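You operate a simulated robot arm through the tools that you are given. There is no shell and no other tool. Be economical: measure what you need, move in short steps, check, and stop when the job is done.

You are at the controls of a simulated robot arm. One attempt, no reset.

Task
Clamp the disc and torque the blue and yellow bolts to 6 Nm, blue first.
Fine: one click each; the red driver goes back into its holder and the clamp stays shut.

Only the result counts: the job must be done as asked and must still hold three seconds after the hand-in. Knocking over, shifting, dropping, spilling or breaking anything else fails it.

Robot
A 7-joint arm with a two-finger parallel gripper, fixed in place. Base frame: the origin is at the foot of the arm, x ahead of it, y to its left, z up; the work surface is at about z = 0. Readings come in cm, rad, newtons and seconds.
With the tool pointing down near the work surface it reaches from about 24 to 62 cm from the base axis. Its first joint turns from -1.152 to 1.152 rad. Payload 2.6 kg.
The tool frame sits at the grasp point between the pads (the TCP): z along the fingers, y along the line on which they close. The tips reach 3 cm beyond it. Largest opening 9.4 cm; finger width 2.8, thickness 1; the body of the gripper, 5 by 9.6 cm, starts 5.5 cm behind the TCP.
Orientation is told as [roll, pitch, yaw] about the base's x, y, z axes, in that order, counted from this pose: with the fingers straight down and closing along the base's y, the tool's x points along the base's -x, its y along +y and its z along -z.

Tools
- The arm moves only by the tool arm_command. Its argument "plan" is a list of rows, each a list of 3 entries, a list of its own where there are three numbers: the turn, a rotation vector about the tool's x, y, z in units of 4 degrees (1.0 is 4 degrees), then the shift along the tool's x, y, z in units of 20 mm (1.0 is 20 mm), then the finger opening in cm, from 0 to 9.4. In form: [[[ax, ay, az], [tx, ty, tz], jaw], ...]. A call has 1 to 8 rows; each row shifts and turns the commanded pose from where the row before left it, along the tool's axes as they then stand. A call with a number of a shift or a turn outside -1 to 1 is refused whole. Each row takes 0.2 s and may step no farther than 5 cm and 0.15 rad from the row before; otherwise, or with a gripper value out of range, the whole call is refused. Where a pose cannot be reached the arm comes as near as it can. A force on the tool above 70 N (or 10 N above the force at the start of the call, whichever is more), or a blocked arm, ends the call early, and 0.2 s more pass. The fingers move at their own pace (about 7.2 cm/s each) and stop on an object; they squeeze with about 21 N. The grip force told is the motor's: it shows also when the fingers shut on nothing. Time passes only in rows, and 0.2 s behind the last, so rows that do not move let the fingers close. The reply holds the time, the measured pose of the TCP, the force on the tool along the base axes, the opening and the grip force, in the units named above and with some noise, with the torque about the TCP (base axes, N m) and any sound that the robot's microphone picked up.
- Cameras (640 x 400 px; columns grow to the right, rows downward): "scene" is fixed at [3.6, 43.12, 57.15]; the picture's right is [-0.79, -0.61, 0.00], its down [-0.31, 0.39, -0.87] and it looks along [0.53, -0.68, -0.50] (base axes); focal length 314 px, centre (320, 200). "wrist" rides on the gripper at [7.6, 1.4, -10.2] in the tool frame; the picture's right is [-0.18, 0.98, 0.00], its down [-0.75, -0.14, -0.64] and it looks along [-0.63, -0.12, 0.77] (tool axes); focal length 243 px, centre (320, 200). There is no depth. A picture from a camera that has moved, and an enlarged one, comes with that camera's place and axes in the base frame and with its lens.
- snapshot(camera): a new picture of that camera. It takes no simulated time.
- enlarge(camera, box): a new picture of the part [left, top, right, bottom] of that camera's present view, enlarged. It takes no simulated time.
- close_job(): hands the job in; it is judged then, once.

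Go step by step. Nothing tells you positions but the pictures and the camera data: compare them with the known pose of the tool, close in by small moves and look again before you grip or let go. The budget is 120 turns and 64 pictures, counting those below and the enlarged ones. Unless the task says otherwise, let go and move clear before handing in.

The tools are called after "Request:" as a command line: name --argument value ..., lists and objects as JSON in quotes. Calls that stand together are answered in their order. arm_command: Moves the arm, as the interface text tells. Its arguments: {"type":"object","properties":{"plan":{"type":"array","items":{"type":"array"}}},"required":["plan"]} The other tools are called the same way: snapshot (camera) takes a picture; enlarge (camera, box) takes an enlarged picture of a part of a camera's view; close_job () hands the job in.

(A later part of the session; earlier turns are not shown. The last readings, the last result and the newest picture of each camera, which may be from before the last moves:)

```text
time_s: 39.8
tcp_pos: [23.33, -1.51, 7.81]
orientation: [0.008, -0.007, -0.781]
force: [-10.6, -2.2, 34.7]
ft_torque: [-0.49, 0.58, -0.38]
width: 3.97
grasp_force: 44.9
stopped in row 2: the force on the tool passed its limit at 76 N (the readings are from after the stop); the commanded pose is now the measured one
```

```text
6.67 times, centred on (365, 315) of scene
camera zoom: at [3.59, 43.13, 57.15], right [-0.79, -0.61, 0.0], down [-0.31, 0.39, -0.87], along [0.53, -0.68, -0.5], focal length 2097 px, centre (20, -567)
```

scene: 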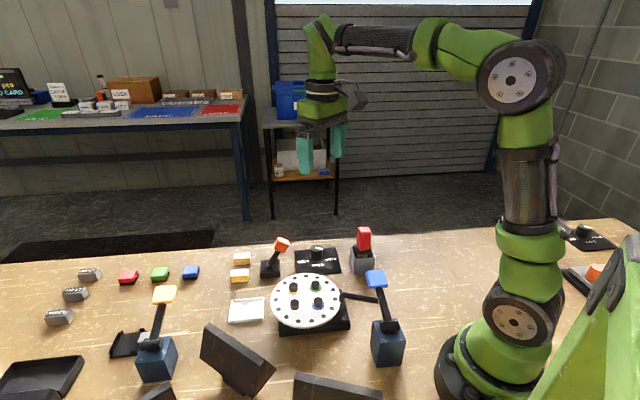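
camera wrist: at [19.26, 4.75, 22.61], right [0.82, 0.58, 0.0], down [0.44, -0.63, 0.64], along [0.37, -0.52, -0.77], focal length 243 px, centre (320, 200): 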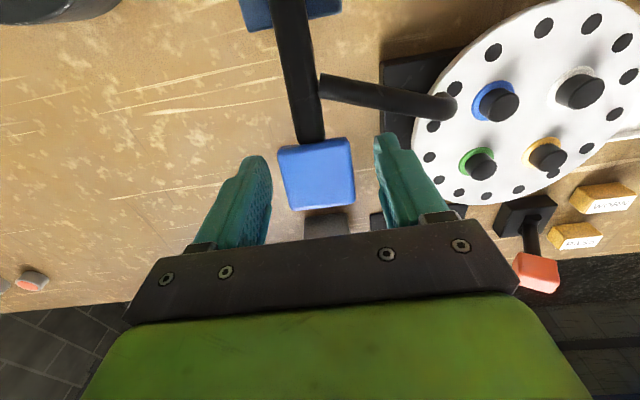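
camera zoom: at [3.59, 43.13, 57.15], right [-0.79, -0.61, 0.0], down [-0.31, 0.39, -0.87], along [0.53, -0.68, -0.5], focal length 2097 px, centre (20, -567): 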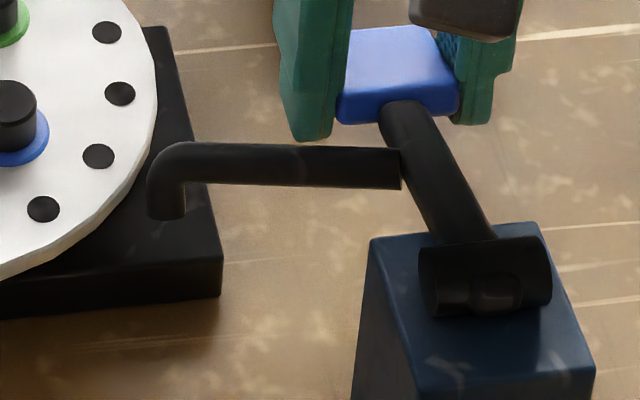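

It's blocked at the bottom again. While holding it down, the wrist camera should see the foot and rim almost from above, so I'll take a close look.

Request:
enlarge --camera "wrist" --box '[300, 0, 640, 220]'

```text
1.82 times, centred on (470, 110) of wrist
camera zoom: at [18.97, 4.86, 17.98], right [0.82, 0.57, 0.01], down [0.43, -0.63, 0.64], along [0.37, -0.53, -0.76], focal length 441 px, centre (47, 364)
```

zoom: 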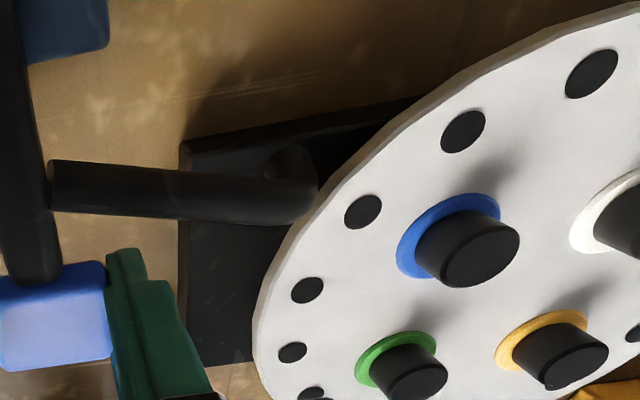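

The foot lands on the plate just beside the rim. There are other controls to the robot's right that I haven't examined, so I'll look at those before deciding.

Request:
enlarge --camera "scene" --box '[540, 210, 640, 320]'

```text
3.64 times, centred on (590, 265) of scene
camera zoom: at [3.59, 43.13, 57.15], right [-0.79, -0.61, 0.0], down [-0.31, 0.39, -0.87], along [0.53, -0.68, -0.5], focal length 1144 px, centre (-662, -36)
```

zoom: 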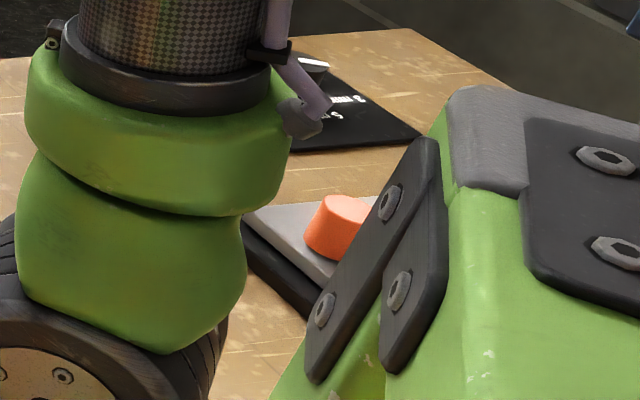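

That is another station. To find out whether the disc really moved, I'll repeat the same 4.57x crop I took at the start and compare.

Request:
enlarge --camera "scene" --box '[250, 225, 390, 280]'

```text
4.57 times, centred on (320, 252) of scene
camera zoom: at [3.59, 43.13, 57.15], right [-0.79, -0.61, 0.0], down [-0.31, 0.39, -0.87], along [0.53, -0.68, -0.5], focal length 1438 px, centre (320, -40)
```

zoom: 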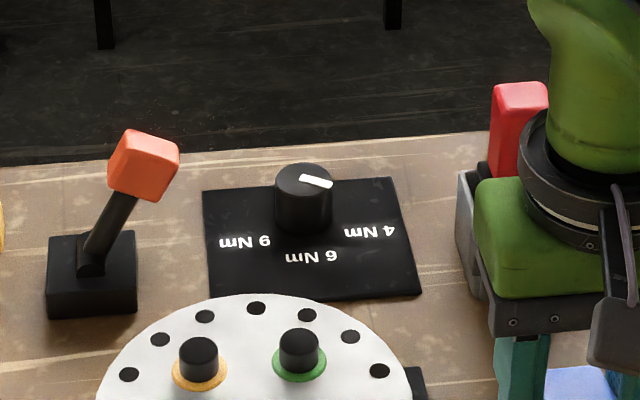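

The disc has not moved, so "1.6 mm" is just a readout. I'll release the cap sideways by opening the fingers with no lifting, and see whether the lever really rises by itself.

Request:
arm_command --plan '[[[0, 0, 0], [0, 0, 0.1], 2], [[0, 0, 0], [0, 0, 0.05], 2], [[0, 0, 0], [0, 0, 0], 6.5], [[0, 0, 0], [0, 0, 0], 6.5], [[0, 0, 0], [0, 0, 0], 6.5], [[0, 0, 0], [0, 0, 0], 6.5]]'

Request:
enlarge --camera "scene" --box '[325, 265, 405, 345]'

```text
time_s: 40.2
tcp_pos: [23.47, -1.39, 7.67]
orientation: [0.008, -0.004, -0.784]
force: [-10.7, -2.0, 32.3]
ft_torque: [-0.53, 0.38, -0.03]
width: 3.95
grasp_force: 45.3
stopped in row 1: the force on the tool passed its limit at 78 N (the readings are from after the stop); the commanded pose is now the measured one
```

```text
5.00 times, centred on (365, 305) of scene
camera zoom: at [3.59, 43.13, 57.15], right [-0.79, -0.61, 0.0], down [-0.31, 0.39, -0.87], along [0.53, -0.68, -0.5], focal length 1573 px, centre (95, -325)
```

zoom: 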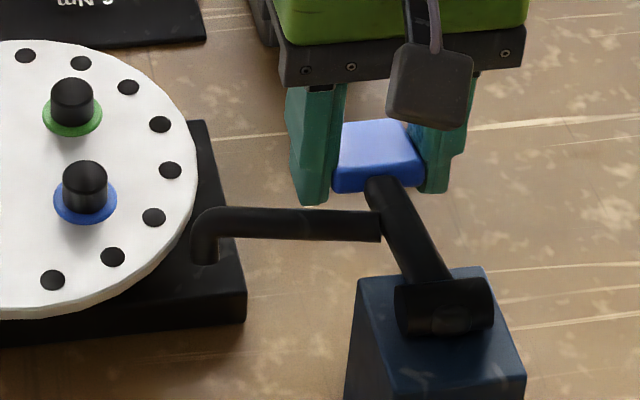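

The call stopped before the fingers opened. I'll open them now without moving.

Request:
arm_command --plan '[[[0, 0, 0], [0, 0, 0], 6.5], [[0, 0, 0], [0, 0, 0], 6.5], [[0, 0, 0], [0, 0, 0], 6.5], [[0, 0, 0], [0, 0, 0], 6.5], [[0, 0, 0], [0, 0, 0], 6.5]]'

Request:
enlarge --camera "scene" --box '[325, 265, 405, 345]'

```text
time_s: 41.4
tcp_pos: [23.42, -1.41, 7.63]
orientation: [0.007, -0.002, -0.781]
force: [1.1, -0.6, -0.1]
ft_torque: [0.03, 0.02, 0.01]
width: 6.48
grasp_force: 0.1
```

```text
5.00 times, centred on (365, 305) of scene
camera zoom: at [3.6, 43.12, 57.15], right [-0.79, -0.61, 0.0], down [-0.31, 0.39, -0.87], along [0.53, -0.68, -0.5], focal length 1573 px, centre (95, -325)
```

zoom: 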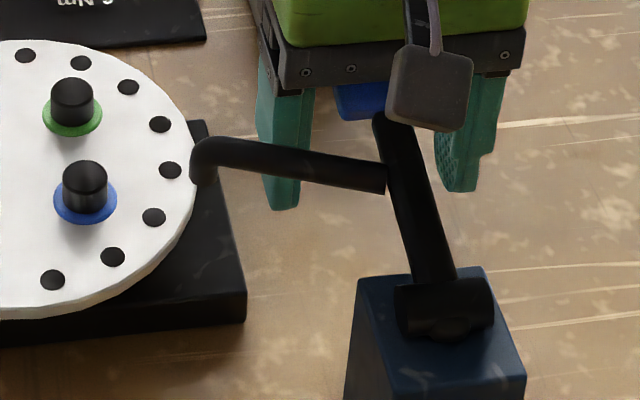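

It rises by itself. The DISC screen changed from "…DY" to "1.6 mm" right after the first failed clamping, so it may mean the disc isn't seated. I'll back off, return to yaw 0 above the disc and look closely at it and the screen.

Request:
arm_command --plan '[[[0, 0, 0], [0, 0, -1], 6.5], [[0, 0, 0], [0, 0, -1], 6.5], [[0, 0, 0], [0, 0, -1], 6.5], [[0, 0, 0], [0, 0, -1], 6.5], [[0, 0, -1], [0, 0, -1], 6.5], [[0, 0, -1], [0, 0, -1], 6.5], [[0, 0, -1], [0, 0, -1], 0], [[0, 0, -1], [0, 0, -1], 0]]'

Request:
arm_command --plan '[[[0, 0, -1], [-0.7, 0.7, 0], 0], [[0, 0, -1], [-0.7, 0.7, 0], 0], [[0, 0, -1], [-0.6, 0.6, 0], 0], [[0, 0, -1], [-0.6, 0.6, 0], 0], [[0, 0, -1], [-0.6, 0.6, 0], 0], [[0, 0, -1], [-0.5, 0.5, 0], 0], [[0, 0, -1], [-0.4, 0.4, 0], 0], [[0, 0, 0], [0, 0, 0], 0]]'

```text
time_s: 43.2
tcp_pos: [23.28, -1.55, 23.67]
orientation: [0.006, -0.003, -0.503]
force: [0.5, 1.0, -0.2]
ft_torque: [-0.01, 0.0, 0.0]
width: 0.0
grasp_force: 16.5
```

```text
time_s: 45.0
tcp_pos: [33.74, 3.69, 23.71]
orientation: [0.001, -0.007, -0.012]
force: [0.0, -0.3, 0.5]
ft_torque: [0.01, 0.01, 0.03]
width: 0.0
grasp_force: 20.8
```

Request:
snapshot --camera "wrist"

```text
19 pictures are left
camera wrist: at [25.97, 5.18, 33.93], right [0.2, 0.98, 0.0], down [0.75, -0.15, 0.65], along [0.63, -0.12, -0.76], focal length 243 px, centre (320, 200)
```

wrist: 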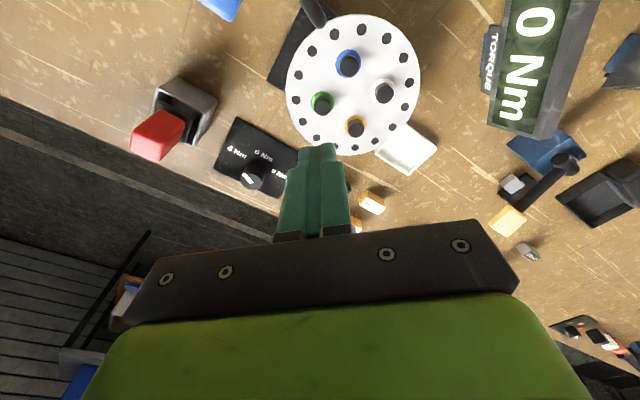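

The bolts' mean gives a disc centre of about (35.5, 7.4). I'll bring the closed fingertips over it, between the bolts, and check before touching.

Request:
arm_command --plan '[[[0, 0, 0], [-0.44, 0.93, 0], 0], [[0, 0, 0], [-0.44, 0.93, 0], 0], [[0, 0, 0], [0, 0, 1], 0], [[0, 0, 0], [0, 0, 1], 0], [[0, 0, 0], [0, 0, 1], 0], [[0, 0, 0], [0, 0, 1], 0], [[0, 0, 0], [0, 0, 1], 0], [[0, 0, 0], [0, 0, 1], 0]]'

Request:
enlarge --camera "scene" --box '[250, 260, 370, 340]'

```text
time_s: 46.8
tcp_pos: [35.53, 7.45, 11.65]
orientation: [0.002, -0.008, -0.013]
force: [-0.3, -0.4, -0.2]
ft_torque: [-0.03, 0.0, -0.02]
width: 0.0
grasp_force: 21.0
```

```text
5.00 times, centred on (310, 300) of scene
camera zoom: at [3.6, 43.12, 57.15], right [-0.79, -0.61, 0.0], down [-0.31, 0.39, -0.87], along [0.53, -0.68, -0.5], focal length 1573 px, centre (370, -300)
```

zoom: 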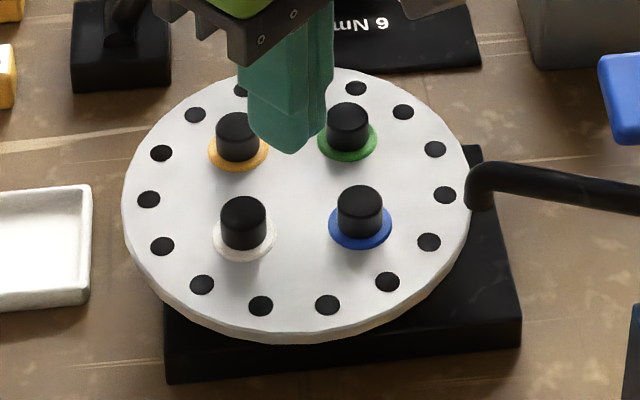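

Comparing views, the disc top is nearer z≈5.5 and its centre about (35.0, 7.2). I'll correct for that and lower gently until touch.

Request:
arm_command --plan '[[[0, 0, 0], [0.27, -0.12, 0], 0], [[0, 0, 0], [0, 0, 0.6], 0], [[0, 0, 0], [0, 0, 0.4], 0], [[0, 0, 0], [0, 0, 0.2], 0], [[0, 0, 0], [0, 0, 0.1], 0]]'

Request:
arm_command --plan '[[[0, 0, 0], [0, 0, 0.1], 0], [[0, 0, 0], [0, 0, 0.1], 0], [[0, 0, 0], [0, 0, 0.1], 0]]'

```text
time_s: 48.0
tcp_pos: [35.01, 7.15, 9.2]
orientation: [0.003, -0.007, -0.013]
force: [0.0, -0.4, 0.2]
ft_torque: [0.02, 0.03, 0.02]
width: 0.0
grasp_force: 21.0
```

```text
time_s: 48.8
tcp_pos: [34.98, 7.2, 8.72]
orientation: [0.003, -0.006, -0.017]
force: [-3.4, -1.6, 12.6]
ft_torque: [-0.04, 0.3, 0.03]
width: 0.02
grasp_force: 20.7
```

Contact is at disc top z≈5.75, with 12.6 N. I'll press a little more to see whether the disc seats.

Request:
arm_command --plan '[[[0, 0, 0], [0, 0, 0.05], 0], [[0, 0, 0], [0, 0, 0.05], 0], [[0, 0, 0], [0, 0, 0.05], 0]]'

```text
time_s: 49.5
tcp_pos: [34.91, 7.16, 8.65]
orientation: [0.004, -0.006, -0.019]
force: [-3.7, -1.2, 5.8]
ft_torque: [-0.05, 0.18, -0.02]
width: 0.01
grasp_force: 21.0
stopped in row 3: the force on the tool passed its limit at 75 N (the readings are from after the stop); the commanded pose is now the measured one
```

The disc is firmly supported vertically. I'll lift off and check the DISC screen again.

Request:
arm_command --plan '[[[0, 0, 0], [0, 0, -0.5], 0], [[0, 0, 0], [0, 0, -1], 0], [[0, 0, 0], [0, 0, -1], 0], [[0, 0, 0], [0.5, 0, -1], 0], [[0, 0, 0], [1, 0, -1], 0], [[0, 0, 0], [1, 0, -1], 0], [[0, 0, 0], [1, 0, -1], 0], [[0, 0, 0], [1, 0, -1], 0]]'

Request:
arm_command --plan '[[[0, 1, 0], [0, 0, -1], 0], [[0, 1, 0], [-0.3, 0, -1], 0], [[0, 1, 0], [-0.3, 0, -0.6], 0], [[0, 1, 0], [-0.3, 0, 0], 0], [[0, 1, 0], [-0.3, 0, 0], 0], [[0, 1, 0], [-0.3, 0, 0], 0]]'

Request:
snapshot --camera "wrist"

```text
time_s: 51.3
tcp_pos: [25.72, 7.21, 23.54]
orientation: [0.002, -0.006, -0.022]
force: [0.1, 0.2, 0.3]
ft_torque: [0.0, 0.01, 0.03]
width: 0.0
grasp_force: 20.8
```

```text
time_s: 52.7
tcp_pos: [28.91, 7.22, 28.26]
orientation: [0.006, 0.41, -0.019]
force: [0.0, 0.6, -0.1]
ft_torque: [-0.02, -0.01, -0.01]
width: 0.01
grasp_force: 21.2
```

```text
17 pictures are left
camera wrist: at [26.24, 8.66, 40.61], right [0.19, 0.98, -0.07], down [0.94, -0.16, 0.29], along [0.27, -0.12, -0.96], focal length 243 px, centre (320, 200)
```

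wrist: 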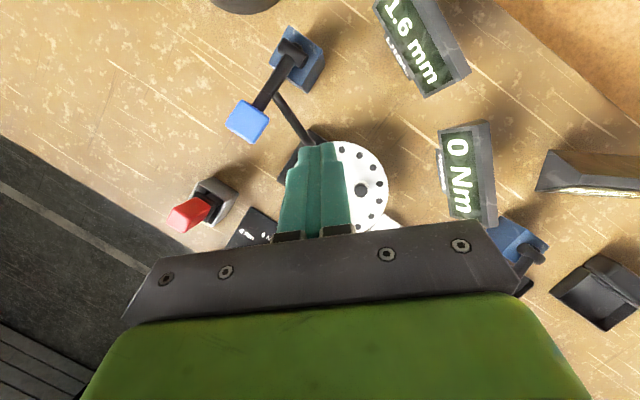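

The value is unchanged by vertical pressing, so it is likely a lateral displacement, with the foot having squeezed past the rim and pushed the disc 1.6 mm away. I'll prepare to nudge the disc gently back from its far side, level and yawed about 20°, and use the screen as feedback.

Request:
arm_command --plan '[[[0, -1, 0], [-1, 0.3, 0], 0], [[0, -1, 0], [-1, 0.3, 0], 0], [[0, -1, 0], [-1, 0.3, 0], 0], [[0, -1, 0], [-1, 0.3, 0], 0], [[0, -1, 0], [-1, 0.3, 0], 0], [[0, -1, 0], [-1, 0.3, 0], 0], [[0, 0, -1], [-1, 0, 0], 0], [[0, 0, -1], [-0.5, 0, 0], 0]]'

```text
time_s: 54.5
tcp_pos: [43.66, 10.68, 25.34]
orientation: [0.003, -0.007, 0.12]
force: [-0.3, 0.0, 0.5]
ft_torque: [0.02, -0.01, -0.01]
width: 0.02
grasp_force: 20.6
```

Request:
arm_command --plan '[[[0, 0, -1], [-0.4, 0, 1], 0], [[0, 0, -1], [0, 0, 1], 0], [[0, 0, -1], [0, 0, 1], 0], [[0, 0, -0.4], [0, 0, 1], 0], [[0, 0, 0], [0, 0, 1], 0], [[0, 0, 0], [0, 0, 1], 0], [[0, 0, 0], [0, 0, 1], 0]]'

Request:
enlarge --camera "scene" --box '[230, 230, 370, 340]'

```text
time_s: 56.1
tcp_pos: [44.46, 10.87, 11.35]
orientation: [0.0, -0.008, 0.357]
force: [-0.7, -0.4, -0.1]
ft_torque: [-0.02, -0.03, -0.02]
width: 0.0
grasp_force: 21.7
```

```text
3.64 times, centred on (300, 285) of scene
camera zoom: at [3.6, 43.12, 57.15], right [-0.79, -0.61, 0.0], down [-0.31, 0.39, -0.87], along [0.53, -0.68, -0.5], focal length 1144 px, centre (393, -109)
```

zoom: 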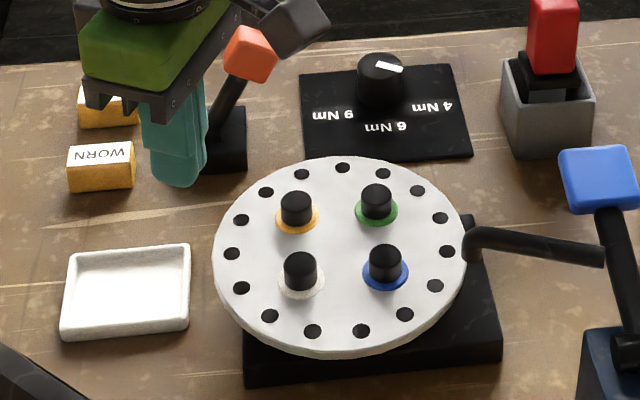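

The fingertip is clear of everything on the far side. I'll lower it to disc-edge height and approach gently.

Request:
arm_command --plan '[[[0, 0, 0], [0, 0, 0.9], 0], [[0, 0, 0], [0, 0, 0.9], 0], [[0, 0, 0], [0.25, 0, 0], 0], [[0, 0, 0], [0.15, 0, 0], 0], [[0, 0, 0], [0.05, 0, 0], 0], [[0, 0, 0], [0.05, 0, 0], 0]]'

```text
time_s: 57.5
tcp_pos: [43.6, 10.45, 7.75]
orientation: [0.001, -0.009, 0.358]
force: [0.8, 1.1, 0.2]
ft_torque: [0.03, -0.02, 0.06]
width: 0.04
grasp_force: 20.6
```

Request:
arm_command --plan '[[[0, 0, 0], [0.05, 0, 0], 0], [[0, 0, 0], [0.05, 0, 0], 0]]'

Request:
arm_command --plan '[[[0, 0, 0], [0.05, 0, 0], 0], [[0, 0, 0], [0.05, 0, 0], 0]]'

```text
time_s: 58.1
tcp_pos: [43.55, 10.29, 7.75]
orientation: [0.001, -0.012, 0.356]
force: [6.2, 3.2, -1.4]
ft_torque: [0.04, -0.16, -0.03]
width: 0.01
grasp_force: 21.1
```

```text
time_s: 58.7
tcp_pos: [43.41, 10.36, 7.82]
orientation: [0.0, -0.017, 0.36]
force: [24.8, 12.3, -8.7]
ft_torque: [0.3, -0.69, -0.12]
width: 0.01
grasp_force: 20.6
```

Contact has been made and the force is building to 27 N. I'll go on in half-millimetre steps.

Request:
arm_command --plan '[[[0, 0, 0], [0.03, 0, 0], 0], [[0, 0, 0], [0.03, 0, 0], 0]]'

Request:
arm_command --plan '[[[0, 0, 0], [0.03, 0, 0], 0], [[0, 0, 0], [0.03, 0, 0], 0]]'

```text
time_s: 59.3
tcp_pos: [43.54, 10.29, 7.88]
orientation: [-0.002, -0.021, 0.362]
force: [31.6, 14.0, -9.8]
ft_torque: [0.48, -0.82, -0.12]
width: 0.0
grasp_force: 21.0
```

```text
time_s: 59.9
tcp_pos: [43.47, 10.2, 7.93]
orientation: [-0.002, -0.023, 0.363]
force: [35.2, 15.8, -12.6]
ft_torque: [0.44, -0.96, -0.14]
width: 0.01
grasp_force: 21.2
```

At 38 N nothing slides, so the disc seems fixed and pushing harder risks a stick-slip jump. I'll back off and re-read the screen.

Request:
arm_command --plan '[[[0, 0, 0], [-0.2, 0, 0], 0], [[0, 0, 0], [-0.3, 0, 0], 0], [[0, 0, 0], [0, 0, -1], 0], [[0, 0, 0], [0, 0, -1], 0], [[0, 0, 0], [0, 0, -1], 0], [[0, 0, 1], [0.5, 0, -1], 0], [[0, 0, 1], [1, 0, -1], 0], [[0, 0, 1], [1, 0, -1], 0]]'

Request:
arm_command --plan '[[[0, 0, 1], [1, 0, -1], 0], [[0, 0, 1], [1, 0, -1], 0], [[0, 1, 0], [1, -0.3, -1], 0], [[0, 1, 0], [1, -0.3, -1], 0], [[0, 1, 0], [0.4, -0.3, -0.6], 0], [[0, 1, 0], [0.2, -0.3, 0], 0], [[0, 1, 0], [0, 0, 0], 0], [[0, 1, 0], [0, 0, 0], 0]]'

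Request:
snapshot --camera "wrist"

```text
time_s: 61.7
tcp_pos: [39.14, 9.18, 19.74]
orientation: [0.003, -0.008, 0.145]
force: [-0.4, -0.1, 1.8]
ft_torque: [0.01, -0.01, 0.0]
width: 0.0
grasp_force: 21.1
```

```text
time_s: 63.5
tcp_pos: [30.24, 6.16, 29.14]
orientation: [0.004, 0.413, 0.01]
force: [-0.3, 0.1, 0.4]
ft_torque: [0.01, 0.02, -0.03]
width: 0.01
grasp_force: 21.1
```

```text
15 pictures are left
camera wrist: at [27.39, 7.54, 41.65], right [0.16, 0.98, -0.07], down [0.95, -0.13, 0.29], along [0.27, -0.11, -0.96], focal length 243 px, centre (320, 200)
```

wrist: 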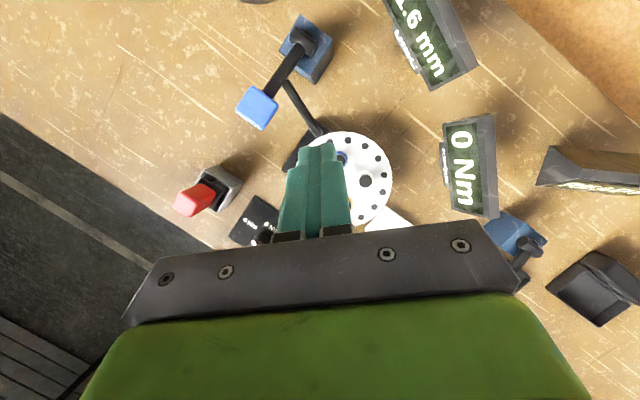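

The reading stays at 1.6 mm with the disc rigid, so it isn't an offset I can push out. I'll retry the clamp from the outer end of the cap with more leverage, judging success by touch and sound.

Request:
arm_command --plan '[[[0, -1, 0], [0.33, -0.81, 0], 0], [[0, -1, 0], [0.33, -0.81, 0], 0], [[0, -1, 0], [0.33, -0.81, 0], 0], [[0, -1, 0], [0.33, -0.81, 0], 0], [[0, -1, 0], [0.33, -0.81, 0], 0], [[0, -1, 0], [0.33, -0.81, 0], 0]]'

```text
time_s: 64.9
tcp_pos: [26.31, -3.56, 30.08]
orientation: [0.004, -0.008, 0.01]
force: [-0.5, 1.2, -0.1]
ft_torque: [0.05, 0.0, -0.02]
width: 0.01
grasp_force: 21.4
```

Request:
arm_command --plan '[[[0, 0, 0], [0.1, 0, 1], 0], [[0, 0, 0], [0, 0, 1], 0], [[0, 0, 0], [0, 0, 1], 0], [[0, 0, 0], [0, 0, 1], 0], [[0, 0, 0], [0, 0, 1], 0], [[0, 0, 0], [0, 0, 1], 0], [[0, 0, 0], [0, 0, 1], 0], [[0, 0, 0], [0, 0, 1], 0]]'

Request:
arm_command --plan '[[[0, 0, 0], [0, 0, 0.5], 0], [[0, 0, 0], [0, 0, 0.5], 0], [[0, 0, 0], [0, 0, 0.4], 0], [[0, 0, 0], [0, 0, 0.3], 0], [[0, 0, 0], [0, 0, 0.2], 0], [[0, 0, 0], [0, 0, 0.15], 0], [[0, 0, 0], [0, 0, 0.1], 0]]'

```text
time_s: 66.7
tcp_pos: [26.56, -3.57, 14.12]
orientation: [0.002, -0.013, 0.009]
force: [7.8, -6.9, 3.2]
ft_torque: [-0.19, -0.19, 0.07]
width: 0.0
grasp_force: 21.3
```

```text
time_s: 68.3
tcp_pos: [26.81, -3.61, 9.79]
orientation: [-0.003, -0.019, 0.014]
force: [22.4, -26.3, -3.9]
ft_torque: [-0.78, -0.63, 0.13]
width: 0.01
grasp_force: 21.1
```

I'm too far out, with the finger sliding down the cap's end face. I'll lift, move in about 1.1 cm, and press again.

Request:
arm_command --plan '[[[0, 0, 0], [-0.2, -0.2, 0], 0], [[0, 0, 0], [0, 0, -1], 0], [[0, 0, 0], [0, 0, -1], 0], [[0, 0, 0], [0, 0, -1], 0], [[0, 0, 0], [0.5, 0.4, -0.3], 0], [[0, 0, 0], [0.35, 0.2, 0], 0], [[0, 0, 0], [0, 0, 0.6], 0], [[0, 0, 0], [0, 0, 0.6], 0]]'

Request:
arm_command --plan '[[[0, 0, 0], [0, 0, 0.6], 0], [[0, 0, 0], [0, 0, 0.6], 0], [[0, 0, 0], [0, 0, 0.4], 0], [[0, 0, 0], [0, 0, 0.3], 0], [[0, 0, 0], [0, 0, 0.2], 0], [[0, 0, 0], [0, 0, 0.1], 0], [[0, 0, 0], [0, 0, 0.1], 0], [[0, 0, 0], [0, 0, 0.1], 0]]'

```text
time_s: 70.1
tcp_pos: [25.11, -2.57, 13.88]
orientation: [0.004, -0.008, 0.01]
force: [-0.3, 0.0, 0.6]
ft_torque: [-0.04, 0.05, 0.01]
width: 0.0
grasp_force: 21.5
```

```text
time_s: 71.7
tcp_pos: [25.4, -2.79, 9.89]
orientation: [0.003, -0.015, 0.004]
force: [-12.6, -3.6, 38.7]
ft_torque: [0.24, 0.9, 0.17]
width: 0.0
grasp_force: 20.7
stopped in row 8: the force on the tool passed its limit at 73 N (the readings are from after the stop); the commanded pose is now the measured one
```

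Request:
arm_command --plan '[[[0, 0, 0], [0, 0, 0.05], 0], [[0, 0, 0], [0, 0, 0.04], 0], [[0, 0, 0], [0, 0, 0.03], 0]]'

Request:
arm_command --plan '[[[0, 0, 0], [0, 0, 0.03], 0], [[0, 0, 0], [0, 0, 0.02], 0]]'

Request:
arm_command --plan '[[[0, 0, 0], [0, 0, 0.03], 0], [[0, 0, 0], [0, 0, 0.02], 0]]'

```text
time_s: 72.0
tcp_pos: [25.28, -2.68, 9.92]
orientation: [0.006, -0.018, 0.003]
force: [-2.8, -2.2, 14.4]
ft_torque: [0.11, 0.32, 0.06]
width: 0.0
grasp_force: 21.3
stopped in row 1: the force on the tool passed its limit at 212 N (the readings are from after the stop); the commanded pose is now the measured one
```

```text
time_s: 72.5
tcp_pos: [25.52, -2.66, 9.65]
orientation: [0.002, -0.019, 0.004]
force: [-2.4, -3.7, 24.5]
ft_torque: [0.11, 0.35, 0.06]
width: 0.01
grasp_force: 21.6
```

```text
time_s: 73.2
tcp_pos: [25.44, -2.77, 9.77]
orientation: [0.002, -0.021, 0.002]
force: [1.4, -4.1, 33.9]
ft_torque: [0.2, 0.37, 0.08]
width: 0.02
grasp_force: 21.0
```

There was a 212 N spike and then the force dropped, so something may have snapped over. I'll lift clear and look.

Request:
arm_command --plan '[[[0, 0, 0], [0, 0, -0.3], 0], [[0, 0, 0], [0, 0, -1], 0], [[0, 0, 0], [0, 0, -1], 0], [[0, 0, 0], [0, 0, -1], 0], [[0, 0, 0], [0, 0, -1], 0]]'

Request:
enlarge --camera "scene" --box '[300, 240, 440, 360]'

```text
time_s: 74.3
tcp_pos: [25.06, -2.81, 18.15]
orientation: [0.004, -0.015, 0.005]
force: [0.6, -0.4, -0.2]
ft_torque: [-0.03, 0.05, 0.02]
width: 0.02
grasp_force: 21.1
```

```text
3.33 times, centred on (370, 300) of scene
camera zoom: at [3.6, 43.12, 57.15], right [-0.79, -0.61, 0.0], down [-0.31, 0.39, -0.87], along [0.53, -0.68, -0.5], focal length 1048 px, centre (153, -133)
```

zoom: 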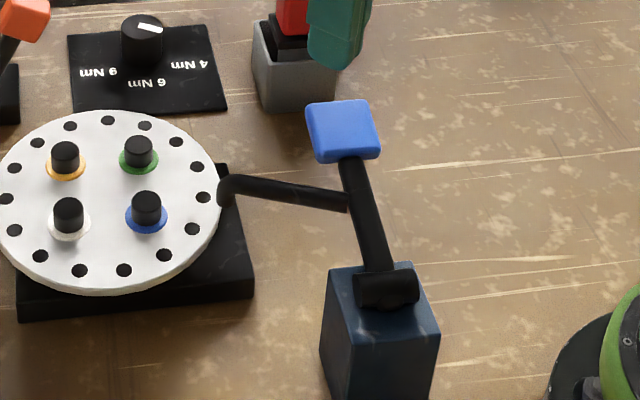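

Still open, yet the DISC screen went from "…DY" to a measurement on the first press. So the blue lever behaves like a spring-return gauge probe, and the bistable-looking orange toggle lever beside the disc is the likely clamp lever. I'll go there, keeping high, with the fingers closed.

Request:
arm_command --plan '[[[0, 0, 0], [-1, 0, -0.5], 0], [[0, 0, 0], [-1, 0, -0.5], 0], [[0, 0, 0], [-1, 0, 0], 0], [[0, 0, 0], [-1, 0, 0], 0], [[0, 0, 0], [-1, 0, 0], 0], [[0, 0, 0], [-1, 0, 0], 0], [[0, 0, 0], [-1, 0, 0], 0], [[0, 0, 0], [-1, 0, 0], 0]]'

Request:
arm_command --plan '[[[0, 0, 1], [-1, 0, 0], 0], [[0, 0, 1], [-0.8, 0, 0], 0], [[0, 0, 1], [0, 0, 0], 0], [[0, 0, 1], [0, 0, 0], 0], [[0, 0, 1], [0, 0, 0], 0], [[0, 0, 1], [0, 0, 0], 0], [[0, 0, 1], [0, 0, 0], 0], [[0, 0, 1], [0, 0, 0], 0]]'

Request:
arm_command --plan '[[[0, 0, 1], [0, 0, 0], 0], [[0, 0, 1], [0, 0, 0], 0], [[0, 0, 1], [0, 0, 0], 0]]'

Request:
snapshot --camera "wrist"

```text
time_s: 76.2
tcp_pos: [41.18, -2.65, 20.63]
orientation: [0.005, -0.017, 0.003]
force: [0.6, -0.3, 0.7]
ft_torque: [-0.03, 0.0, 0.0]
width: 0.0
grasp_force: 20.9
```

```text
time_s: 78.0
tcp_pos: [44.79, -2.79, 20.45]
orientation: [0.012, -0.01, -0.555]
force: [-0.2, 0.1, -0.7]
ft_torque: [-0.01, -0.01, -0.05]
width: 0.0
grasp_force: 21.4
```

```text
time_s: 78.8
tcp_pos: [44.79, -2.86, 20.42]
orientation: [0.014, -0.011, -0.764]
force: [0.4, -0.2, 0.1]
ft_torque: [0.02, 0.05, -0.03]
width: 0.0
grasp_force: 20.9
```

```text
13 pictures are left
camera wrist: at [40.18, 3.47, 30.73], right [0.81, 0.58, 0.02], down [0.44, -0.63, 0.65], along [0.39, -0.52, -0.76], focal length 243 px, centre (320, 200)
```

wrist: 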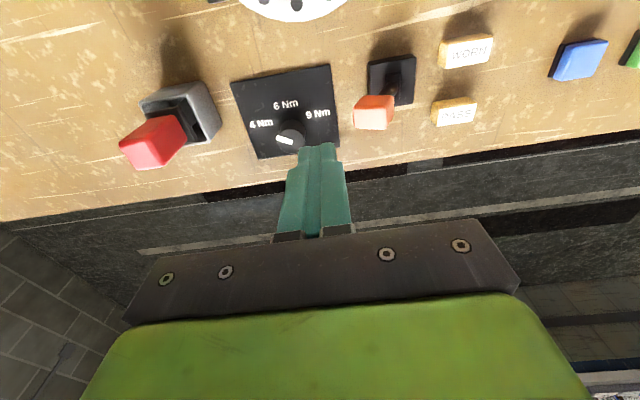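

The orange lever leans toward the dial side, cap near (49.9, -0.3, 7), with its base near (51, 2.5). I'll place the closed fingers on its lean side at cap height and push it over gently along (0.7, 0.7).

Request:
arm_command --plan '[[[0, 0, 0], [-0.92, 0.5, 0], 0], [[0, 0, 0], [0, 0.5, 1], 0], [[0, 0, 0], [0, 0, 1], 0], [[0, 0, 0], [0, 0, 1], 0], [[0, 0, 0], [0, 0, 1], 0], [[0, 0, 0], [0, 0, 1], 0], [[0, 0, 0], [0, 0, 0.55], 0]]'

Request:
arm_command --plan '[[[0, 0, 0], [0, 0.3, 0], 0], [[0, 0, 0], [0, 0.3, 0], 0], [[0, 0, 0], [0, 0.3, 0], 0]]'

Request:
enlarge --camera "scene" --box '[220, 210, 370, 300]'

```text
time_s: 80.2
tcp_pos: [47.6, -2.59, 12.07]
orientation: [0.022, -0.009, -0.772]
force: [-8.5, -0.5, 13.1]
ft_torque: [0.11, 0.15, 0.08]
width: 0.02
grasp_force: 20.9
stopped in row 6: the force on the tool passed its limit at 100 N (the readings are from after the stop); the commanded pose is now the measured one
```

```text
time_s: 80.7
tcp_pos: [48.06, -2.34, 12.38]
orientation: [0.016, -0.006, -0.782]
force: [-8.8, -1.1, 9.9]
ft_torque: [0.06, 0.24, 0.06]
width: 0.0
grasp_force: 21.4
stopped in row 2: the force on the tool passed its limit at 78 N (the readings are from after the stop); the commanded pose is now the measured one
```

```text
4.27 times, centred on (295, 255) of scene
camera zoom: at [3.59, 43.13, 57.15], right [-0.79, -0.61, 0.0], down [-0.31, 0.39, -0.87], along [0.53, -0.68, -0.5], focal length 1342 px, centre (427, -35)
```

zoom: 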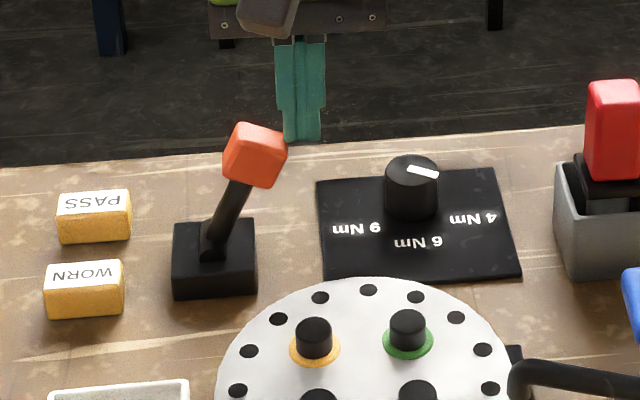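

The cap is taller than I thought and the fingertip touched its upper corner. The lever is unchanged. I'll lift, back off about 1.4 cm, lower to tip z≈7 and push sideways.

Request:
arm_command --plan '[[[0, 0, 0], [0, 0, -0.5], 0], [[0, 0, 0], [0, -0.7, 0], 0], [[0, 0, 0], [0, 0, 0.5], 0], [[0, 0, 0], [0, 0, 0.4], 0], [[0, 0, 0], [0, 0, 0.4], 0], [[0, 0, 0], [0, 0, 0.4], 0]]'

```text
time_s: 82.1
tcp_pos: [47.01, -3.25, 9.76]
orientation: [0.018, -0.007, -0.781]
force: [0.5, -0.9, -0.4]
ft_torque: [0.0, -0.01, 0.06]
width: 0.01
grasp_force: 20.8
```

I'm down freely beside the cap. Now I push along +a in small steps.

Request:
arm_command --plan '[[[0, 0, 0], [0, 0.25, 0], 0], [[0, 0, 0], [0, 0.25, 0], 0], [[0, 0, 0], [0, 0.25, 0], 0], [[0, 0, 0], [0, 0.25, 0], 0]]'

Request:
arm_command --plan '[[[0, 0, 0], [0, 0.25, 0], 0], [[0, 0, 0], [0, 0.25, 0], 0], [[0, 0, 0], [0, 0.25, 0], 0], [[0, 0, 0], [0, 0.25, 0], 0]]'

```text
time_s: 83.1
tcp_pos: [48.61, -1.86, 9.97]
orientation: [0.02, -0.008, -0.78]
force: [-7.4, -2.3, 12.5]
ft_torque: [0.17, -0.06, 0.07]
width: 0.02
grasp_force: 21.4
```

```text
time_s: 84.1
tcp_pos: [50.18, -0.31, 10.61]
orientation: [0.031, -0.016, -0.782]
force: [-20.5, 2.2, 60.3]
ft_torque: [0.91, 0.08, 0.28]
width: 0.0
grasp_force: 21.9
```

The tip is wedging up over the tilted cap face, so it must go lower to push horizontally. I'll back off, lower to tip z≈5 and push again.

Request:
arm_command --plan '[[[0, 0, 0], [0, 0, -0.3], 0], [[0, 0, 0], [0, -0.8, -0.2], 0], [[0, 0, 0], [0, -0.8, 0], 0], [[0, 0, 0], [0, -0.8, 0.2], 0], [[0, 0, 0], [0, 0, 0.7], 0], [[0, 0, 0], [0, 0, 0.7], 0]]'

Request:
snapshot --camera "wrist"

```text
time_s: 85.5
tcp_pos: [46.55, -3.84, 7.61]
orientation: [0.017, -0.007, -0.782]
force: [-0.9, 0.1, 0.7]
ft_torque: [-0.01, 0.01, 0.0]
width: 0.0
grasp_force: 21.2
```

```text
11 pictures are left
camera wrist: at [41.99, 2.39, 17.82], right [0.82, 0.57, 0.02], down [0.42, -0.64, 0.64], along [0.38, -0.52, -0.76], focal length 243 px, centre (320, 200)
```

wrist: 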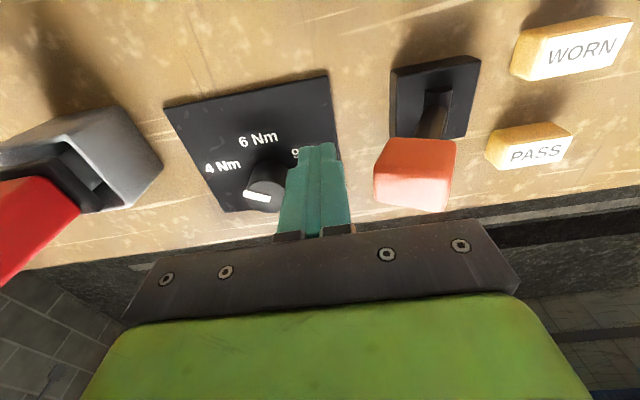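

The lever still leans left in this view, and the finger is now low and beside the cap's left face. I push along +a again.

Request:
arm_command --plan '[[[0, 0, 0], [0, 0.3, 0], 0], [[0, 0, 0], [0, 0.3, 0], 0], [[0, 0, 0], [0, 0.25, 0], 0], [[0, 0, 0], [0, 0.25, 0], 0]]'

Request:
arm_command --plan '[[[0, 0, 0], [0, 0.2, 0], 0], [[0, 0, 0], [0, 0.2, 0], 0], [[0, 0, 0], [0, 0.2, 0], 0], [[0, 0, 0], [0, 0.2, 0], 0]]'

```text
time_s: 86.5
tcp_pos: [48.18, -2.24, 7.68]
orientation: [0.017, -0.007, -0.781]
force: [-1.4, -2.1, 1.2]
ft_torque: [0.04, -0.04, 0.01]
width: 0.0
grasp_force: 21.0
```

```text
time_s: 87.5
tcp_pos: [49.13, -1.03, 7.69]
orientation: [0.017, -0.007, -0.781]
force: [-0.4, -1.2, -0.6]
ft_torque: [0.01, 0.01, -0.02]
width: 0.04
grasp_force: 21.2
```

Light contact of about 2 N, and the lever seems to be moving. I'll continue.

Request:
arm_command --plan '[[[0, 0, 0], [0, 0.2, 0], 0], [[0, 0, 0], [0, 0.2, 0], 0], [[0, 0, 0], [0, 0.2, 0], 0], [[0, 0, 0], [0, 0.2, 0], 0]]'

Request:
enlarge --camera "scene" --box '[220, 210, 370, 300]'

```text
time_s: 88.5
tcp_pos: [50.32, 0.04, 7.71]
orientation: [0.017, -0.008, -0.781]
force: [0.2, -0.2, 0.5]
ft_torque: [-0.04, 0.03, 0.07]
width: 0.0
grasp_force: 21.0
```

```text
4.27 times, centred on (295, 255) of scene
camera zoom: at [3.6, 43.12, 57.15], right [-0.79, -0.61, 0.0], down [-0.31, 0.39, -0.87], along [0.53, -0.68, -0.5], focal length 1342 px, centre (427, -35)
```

zoom: 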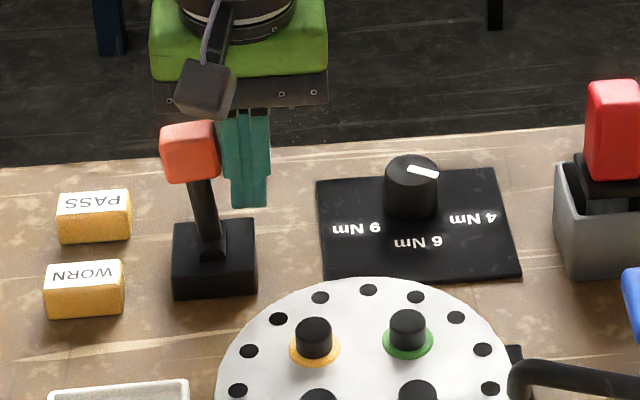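

The lever has swung past vertical and leans the other way. I'll push one more centimetre to make sure it is fully over, then withdraw and test the blue lever by touch.

Request:
arm_command --plan '[[[0, 0, 0], [0, 0.2, 0], 0], [[0, 0, 0], [0, 0.2, 0], 0], [[0, 0, 0], [0, 0.15, 0], 0]]'

Request:
arm_command --plan '[[[0, 0, 0], [0, -0.5, 0], 0], [[0, 0, 0], [0, -1, 0], 0], [[0, 0, 0], [0, 0, -1], 0], [[0, 0, 0], [0, 0, -1], 0], [[0, 0, 0], [0, 0, -1], 0], [[0, 0, 0], [0, 0, -1], 0], [[0, 0, 0], [0, 0, -1], 0], [[0, 0, 0], [0, 0, 0], 0]]'

Request:
enlarge --camera "scene" --box '[220, 220, 420, 345]'

```text
time_s: 89.3
tcp_pos: [51.22, 0.91, 7.74]
orientation: [0.018, -0.007, -0.779]
force: [0.3, -0.5, 0.4]
ft_torque: [0.04, -0.01, 0.0]
width: 0.0
grasp_force: 20.8
```

```text
time_s: 91.1
tcp_pos: [48.86, -1.48, 17.83]
orientation: [0.018, -0.006, -0.782]
force: [-0.9, -0.3, 0.7]
ft_torque: [-0.01, 0.01, 0.0]
width: 0.01
grasp_force: 20.7
```

```text
3.20 times, centred on (320, 282) of scene
camera zoom: at [3.6, 43.12, 57.15], right [-0.79, -0.61, 0.0], down [-0.31, 0.39, -0.87], along [0.53, -0.68, -0.5], focal length 1006 px, centre (320, -64)
```

zoom: 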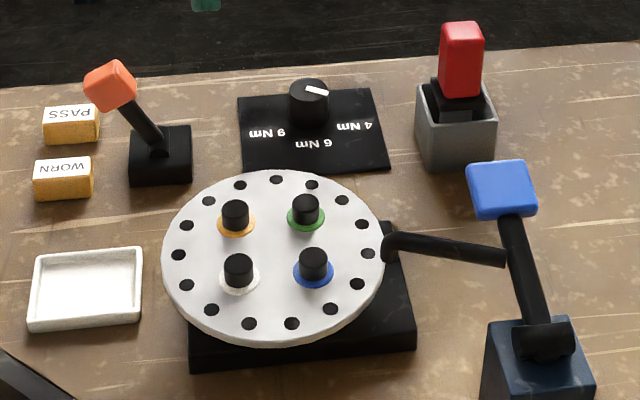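

The orange lever flipped and stays over, so it is a true bistable lever. I'll now test by touch whether the blue lever holds with it thrown, then look at the DISC screen from there.

Request:
arm_command --plan '[[[0, 0, -1], [0.71, -0.7, -0.3], 0], [[0, 0, -1], [0.76, -0.65, 0], 0], [[0, 0, -1], [0.8, -0.6, 0], 0], [[0, 0, -1], [0.84, -0.54, 0], 0], [[0, 0, -1], [0.88, -0.48, 0], 0], [[0, 0, -1], [0.91, -0.42, 0], 0], [[0, 0, -1], [0.94, -0.35, 0], 0], [[0, 0, -1], [0.96, -0.28, 0], 0]]'

Request:
arm_command --plan '[[[0, 0, -1], [1, -0.2, 0], 0], [[0, 0, -1], [1, -0.1, 0], 0], [[0, 0, -1], [1, 0, 0], 0], [[0, 0, 0], [1, 0, 0], 0], [[0, 0, 0], [0, 0, 0], 0]]'

```text
time_s: 92.9
tcp_pos: [32.9, -1.42, 17.9]
orientation: [0.012, -0.017, -0.22]
force: [-0.6, 0.6, 0.4]
ft_torque: [-0.03, 0.0, -0.01]
width: 0.01
grasp_force: 20.6
```

```text
time_s: 94.1
tcp_pos: [24.76, -1.03, 17.93]
orientation: [0.008, -0.018, -0.012]
force: [-0.8, -0.4, 0.6]
ft_torque: [-0.02, 0.0, -0.02]
width: 0.0
grasp_force: 21.1
```

Request:
arm_command --plan '[[[0, 0, 0], [0.35, -0.2, 1], 0], [[0, 0, 0], [0, 0, 1], 0], [[0, 0, 0], [0, 0, 0.8], 0], [[0, 0, 0], [0, 0, 0.5], 0], [[0, 0, 0], [0, 0, 0.2], 0], [[0, 0, 0], [0, 0, 0.15], 0], [[0, 0, 0], [0, 0, 0.1], 0], [[0, 0, 0], [0, 0, 0.05], 0]]'

Request:
arm_command --plan '[[[0, 0, 0], [0, 0, 0.05], 0], [[0, 0, 0], [0, 0, -0.3], 0], [[0, 0, 0], [0, 0, -1], 0], [[0, 1, 0], [0, 1, -1], 0], [[0, 1, 0], [0, 1, -1], 0], [[0, 1, 0], [0, 1, -1], 0], [[0, 1, 0], [0, 1, -1], 0], [[0, 1, 0], [-0.3, 0, -1], 0]]'

Request:
arm_command --plan '[[[0, 1, 0], [0, 0, -1], 0], [[0, 0, 0], [0, 0, -1], 0], [[0, 0, 0], [0, 0, -1], 0], [[0, 0, 0], [0, 0, 0], 0]]'

Request:
snapshot --camera "wrist"

```text
time_s: 95.9
tcp_pos: [24.23, -1.36, 10.36]
orientation: [0.01, -0.019, -0.015]
force: [-6.3, 2.3, 22.8]
ft_torque: [0.31, 0.43, 0.06]
width: 0.0
grasp_force: 21.0
```

```text
time_s: 97.7
tcp_pos: [26.03, 6.49, 22.48]
orientation: [0.009, 0.333, -0.012]
force: [-0.5, -0.5, -0.4]
ft_torque: [0.01, 0.0, 0.0]
width: 0.02
grasp_force: 20.5
```

```text
time_s: 98.7
tcp_pos: [28.3, 6.39, 28.17]
orientation: [0.009, 0.401, -0.009]
force: [0.3, -0.1, 1.0]
ft_torque: [0.0, 0.01, 0.02]
width: 0.01
grasp_force: 21.3
```

```text
8 pictures are left
camera wrist: at [25.32, 7.76, 40.59], right [0.18, 0.98, -0.06], down [0.94, -0.16, 0.3], along [0.28, -0.11, -0.95], focal length 243 px, centre (320, 200)
```

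wrist: 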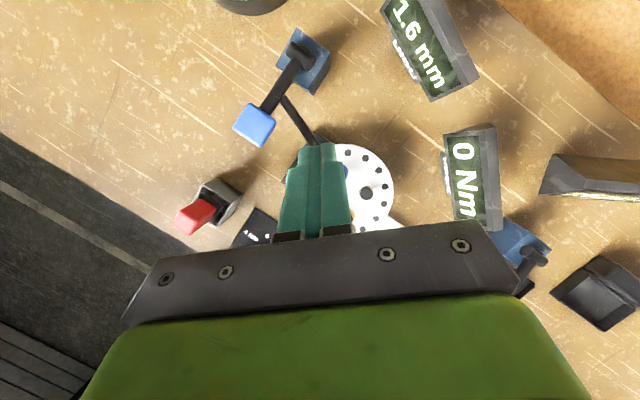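

The blue lever springs up as before, so it is just the spring-return gauge. The orange toggle is thrown and stays, so I take that as the clamp. Next is the dial at (44.9, -8.6): go there, open, with yaw +35° so I can turn it clockwise.

Request:
arm_command --plan '[[[0, -1, 0], [-1, -1, 0], 6], [[0, -1, 0], [-1, -1, 0], 6], [[0, -1, 0], [-1, -1, 0], 6], [[0, -1, 0], [-1, -1, 0], 6], [[0, -1, 0], [-1, -1, 0], 6], [[0, -0.7, 0], [-1, -1, 0], 6], [[0, 0, -1], [-0.9, -1, 0], 6], [[0, 0, -1], [0, 0, 0], 6]]'

Request:
arm_command --plan '[[[0, 0, -1], [0, 0, 1], 6], [[0, 0, -1], [0, 0, 1], 6], [[0, 0, -1], [0, 0, 1], 6], [[0, 0, -1], [0, 0, 1], 6], [[0, 0, -1], [0, 0, 1], 6], [[0, 0, -1], [0, 0, 0], 6], [[0, 0, -1], [0, 0, 0], 6]]'

```text
time_s: 100.5
tcp_pos: [41.44, -7.83, 25.25]
orientation: [0.011, 0.002, 0.127]
force: [0.4, -0.7, 0.1]
ft_torque: [-0.01, -0.01, 0.03]
width: 6.01
grasp_force: 0.1
```

```text
time_s: 102.1
tcp_pos: [41.4, -7.73, 15.31]
orientation: [0.008, -0.001, 0.617]
force: [-0.1, 0.6, 0.5]
ft_torque: [-0.02, 0.0, 0.02]
width: 6.01
grasp_force: 0.1
```

Request:
arm_command --plan '[[[0, 0, 0], [-0.59, -0.685, 0], 6], [[0, 0, 0], [-0.59, -0.685, 0], 6], [[0, 0, 0], [0, 0, 1], 6], [[0, 0, 0], [0, 0, 1], 6], [[0, 0, 0], [0, 0, 1], 6], [[0, 0, 0], [0, 0, 1], 6], [[0, 0, 0], [0, 0, 0.7], 6], [[0, 0, 0], [0, 0, 0.5], 6]]'

Request:
arm_command --plan '[[[0, 0, 0], [0, 0, 0], 2], [[0, 0, 0], [0, 0, 0], 2], [[0, 0, 0], [0, 0, 0], 2]]'

```text
time_s: 103.9
tcp_pos: [44.96, -8.39, 4.83]
orientation: [0.007, -0.003, 0.615]
force: [0.3, -0.9, 0.2]
ft_torque: [-0.02, 0.02, 0.03]
width: 6.01
grasp_force: 0.3
```

```text
time_s: 104.7
tcp_pos: [45.13, -9.17, 4.95]
orientation: [-0.007, -0.001, 0.613]
force: [21.9, -34.8, -9.4]
ft_torque: [-0.25, -0.55, -0.1]
width: 4.37
grasp_force: 20.8
```

The grip is off-centre, with the knob about 1.3 cm further along the tool's -y. I'll reopen, shift and regrip.

Request:
arm_command --plan '[[[0, 0, 0], [0, 0, 0], 6], [[0, 0, 0], [0, 0, 0], 6], [[0, 0, 0], [0, -0.3, 0], 6], [[0, 0, 0], [0, -0.3, 0], 6]]'

Request:
arm_command --plan '[[[0, 0, 0], [0, 0, 0], 2], [[0, 0, 0], [0, 0, 0], 2], [[0, 0, 0], [0, 0, 0], 2]]'

```text
time_s: 105.7
tcp_pos: [45.55, -9.22, 4.83]
orientation: [0.01, -0.001, 0.616]
force: [0.3, -0.3, -0.3]
ft_torque: [-0.01, 0.0, 0.0]
width: 5.99
grasp_force: 0.0
```

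```text
time_s: 106.5
tcp_pos: [45.65, -9.51, 4.81]
orientation: [0.006, -0.002, 0.615]
force: [6.4, -9.5, -8.7]
ft_torque: [-0.38, -0.53, -0.02]
width: 3.2
grasp_force: 45.2
```

The knob is gripped at 3.2 cm. I'll relieve the small side load and turn it clockwise by 60° in steps.

Request:
arm_command --plan '[[[0, 0, 0], [0, -0.08, 0], 2], [[0, 0, 1], [0, 0, 0], 2], [[0, 0, 1], [0, 0, 0], 2], [[0, 0, 1], [0, 0, 0], 2], [[0, 0, 1], [0, 0, 0], 2], [[0, 0, 1], [0, 0, 0], 2], [[0, 0, 1], [0, 0, 0], 2], [[0, 0, 1], [0, 0, 0], 2]]'

Request:
arm_command --plan '[[[0, 0, 1], [0, 0, 0], 2], [[0, 0, 1], [0, 0, 0], 2], [[0, 0, 1], [0, 0, 0], 2], [[0, 0, 1], [0, 0, 0], 2], [[0, 0, 1], [0, 0, 0], 2], [[0, 0, 1], [0, 0, 0], 2], [[0, 0, 1], [0, 0, 0], 2], [[0, 0, 1], [0, 0, 0], 2]]'

```text
time_s: 108.3
tcp_pos: [45.54, -9.63, 4.86]
orientation: [0.01, 0.003, 0.124]
force: [-15.1, -1.8, 8.9]
ft_torque: [-0.57, -0.46, 0.0]
width: 3.21
grasp_force: 44.9
```

```text
time_s: 110.1
tcp_pos: [45.57, -9.62, 4.95]
orientation: [0.005, 0.006, -0.435]
force: [-23.8, -2.7, 16.3]
ft_torque: [-0.72, -0.07, 0.02]
width: 3.21
grasp_force: 44.7
```

I've turned it 60°. I'll release, lift and check the pointer.

Request:
arm_command --plan '[[[0, 0, 0], [0, 0, 0], 6], [[0, 0, 0], [0, 0, 0], 6], [[0, 0, 0], [0, 0, -1], 6], [[0, 0, 0], [0, 0, -1], 6], [[0, 0, 0], [0, 0, -1], 6], [[0, 0, 0], [0, 0, -1], 6], [[0, 0, 0], [0, 0, -1], 6], [[0, 0, 0], [0, 0, -1], 6]]'

Request:
enlarge --camera "scene" --box '[270, 225, 400, 305]'

```text
time_s: 111.9
tcp_pos: [45.78, -9.77, 16.9]
orientation: [0.005, 0.008, -0.433]
force: [-0.5, 0.0, -0.6]
ft_torque: [0.02, -0.01, -0.02]
width: 6.01
grasp_force: 0.1
```

```text
4.92 times, centred on (335, 265) of scene
camera zoom: at [3.6, 43.12, 57.15], right [-0.79, -0.61, 0.0], down [-0.31, 0.39, -0.87], along [0.53, -0.68, -0.5], focal length 1548 px, centre (246, -120)
```

zoom: 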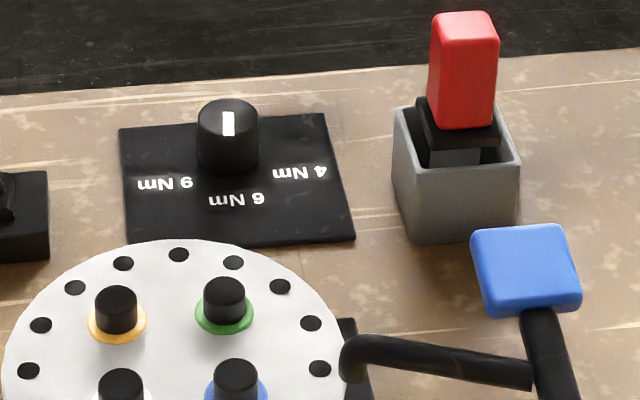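

The dial points at 6 Nm. Next is the red driver, with its handle near (34.2, -14.3) and top z≈11. I'll go above it, turning to yaw +45° to match its sides and leave clockwise travel.

Request:
arm_command --plan '[[[0, 0, -1], [0.543, -0.554, -0.5], 7], [[0, 0, -1], [0.58, -0.515, -0.5], 7], [[0, 0, -1], [0.614, -0.473, -0.5], 7], [[0, 0, -1], [0.646, -0.428, 0], 7], [[0, 0, -1], [0.674, -0.382, 0], 7], [[0, 0, -1], [0.7, -0.334, 0], 7], [[0, 0, -1], [0.721, -0.284, 0], 7], [[0, 0, -1], [0.739, -0.233, 0], 7]]'

Request:
arm_command --plan '[[[0, 0, -1], [0, 0, 0], 7], [[0, 0, -1], [0, 0, 0], 7], [[0, 0, -1], [0, 0, 0], 7], [[0, 0, -1], [0, 0, 0], 7], [[0, 0, -1], [0, 0, 0], 7], [[0, 0, -1], [0, 0, 0], 7], [[0, 0, -1], [0, 0, 0], 7], [[0, 0, -1], [0, 0, 0], 7]]'

Request:
arm_command --plan '[[[0, 0, -1], [0, 0, 0], 7], [[0, 0, -0.5], [0, 0, 0], 7]]'

Request:
snapshot --camera "wrist"

```text
time_s: 113.7
tcp_pos: [34.22, -14.17, 19.74]
orientation: [0.009, 0.002, 0.129]
force: [0.0, -0.5, 0.2]
ft_torque: [0.03, -0.02, -0.01]
width: 6.99
grasp_force: 0.1
```

```text
time_s: 115.5
tcp_pos: [34.13, -14.0, 19.84]
orientation: [0.009, -0.002, 0.685]
force: [-0.2, -1.5, 0.4]
ft_torque: [-0.01, 0.02, 0.01]
width: 6.99
grasp_force: 0.0
```

```text
time_s: 116.1
tcp_pos: [34.06, -13.99, 19.83]
orientation: [0.008, -0.004, 0.793]
force: [-0.3, 0.2, -0.4]
ft_torque: [0.02, 0.02, 0.03]
width: 7.02
grasp_force: 0.0
```

```text
6 pictures are left
camera wrist: at [27.88, -18.57, 30.13], right [-0.57, 0.82, 0.01], down [0.63, 0.43, 0.64], along [0.53, 0.37, -0.77], focal length 243 px, centre (320, 200)
```

wrist: 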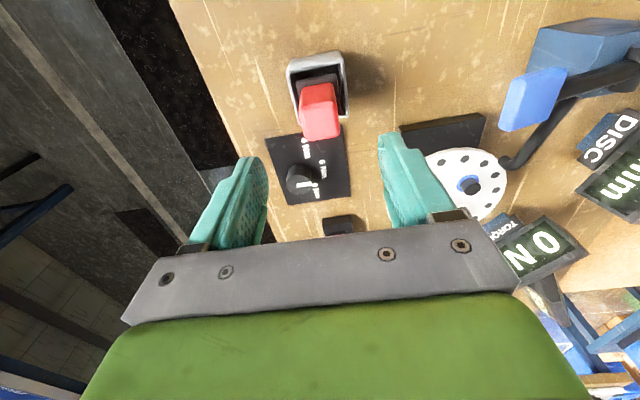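

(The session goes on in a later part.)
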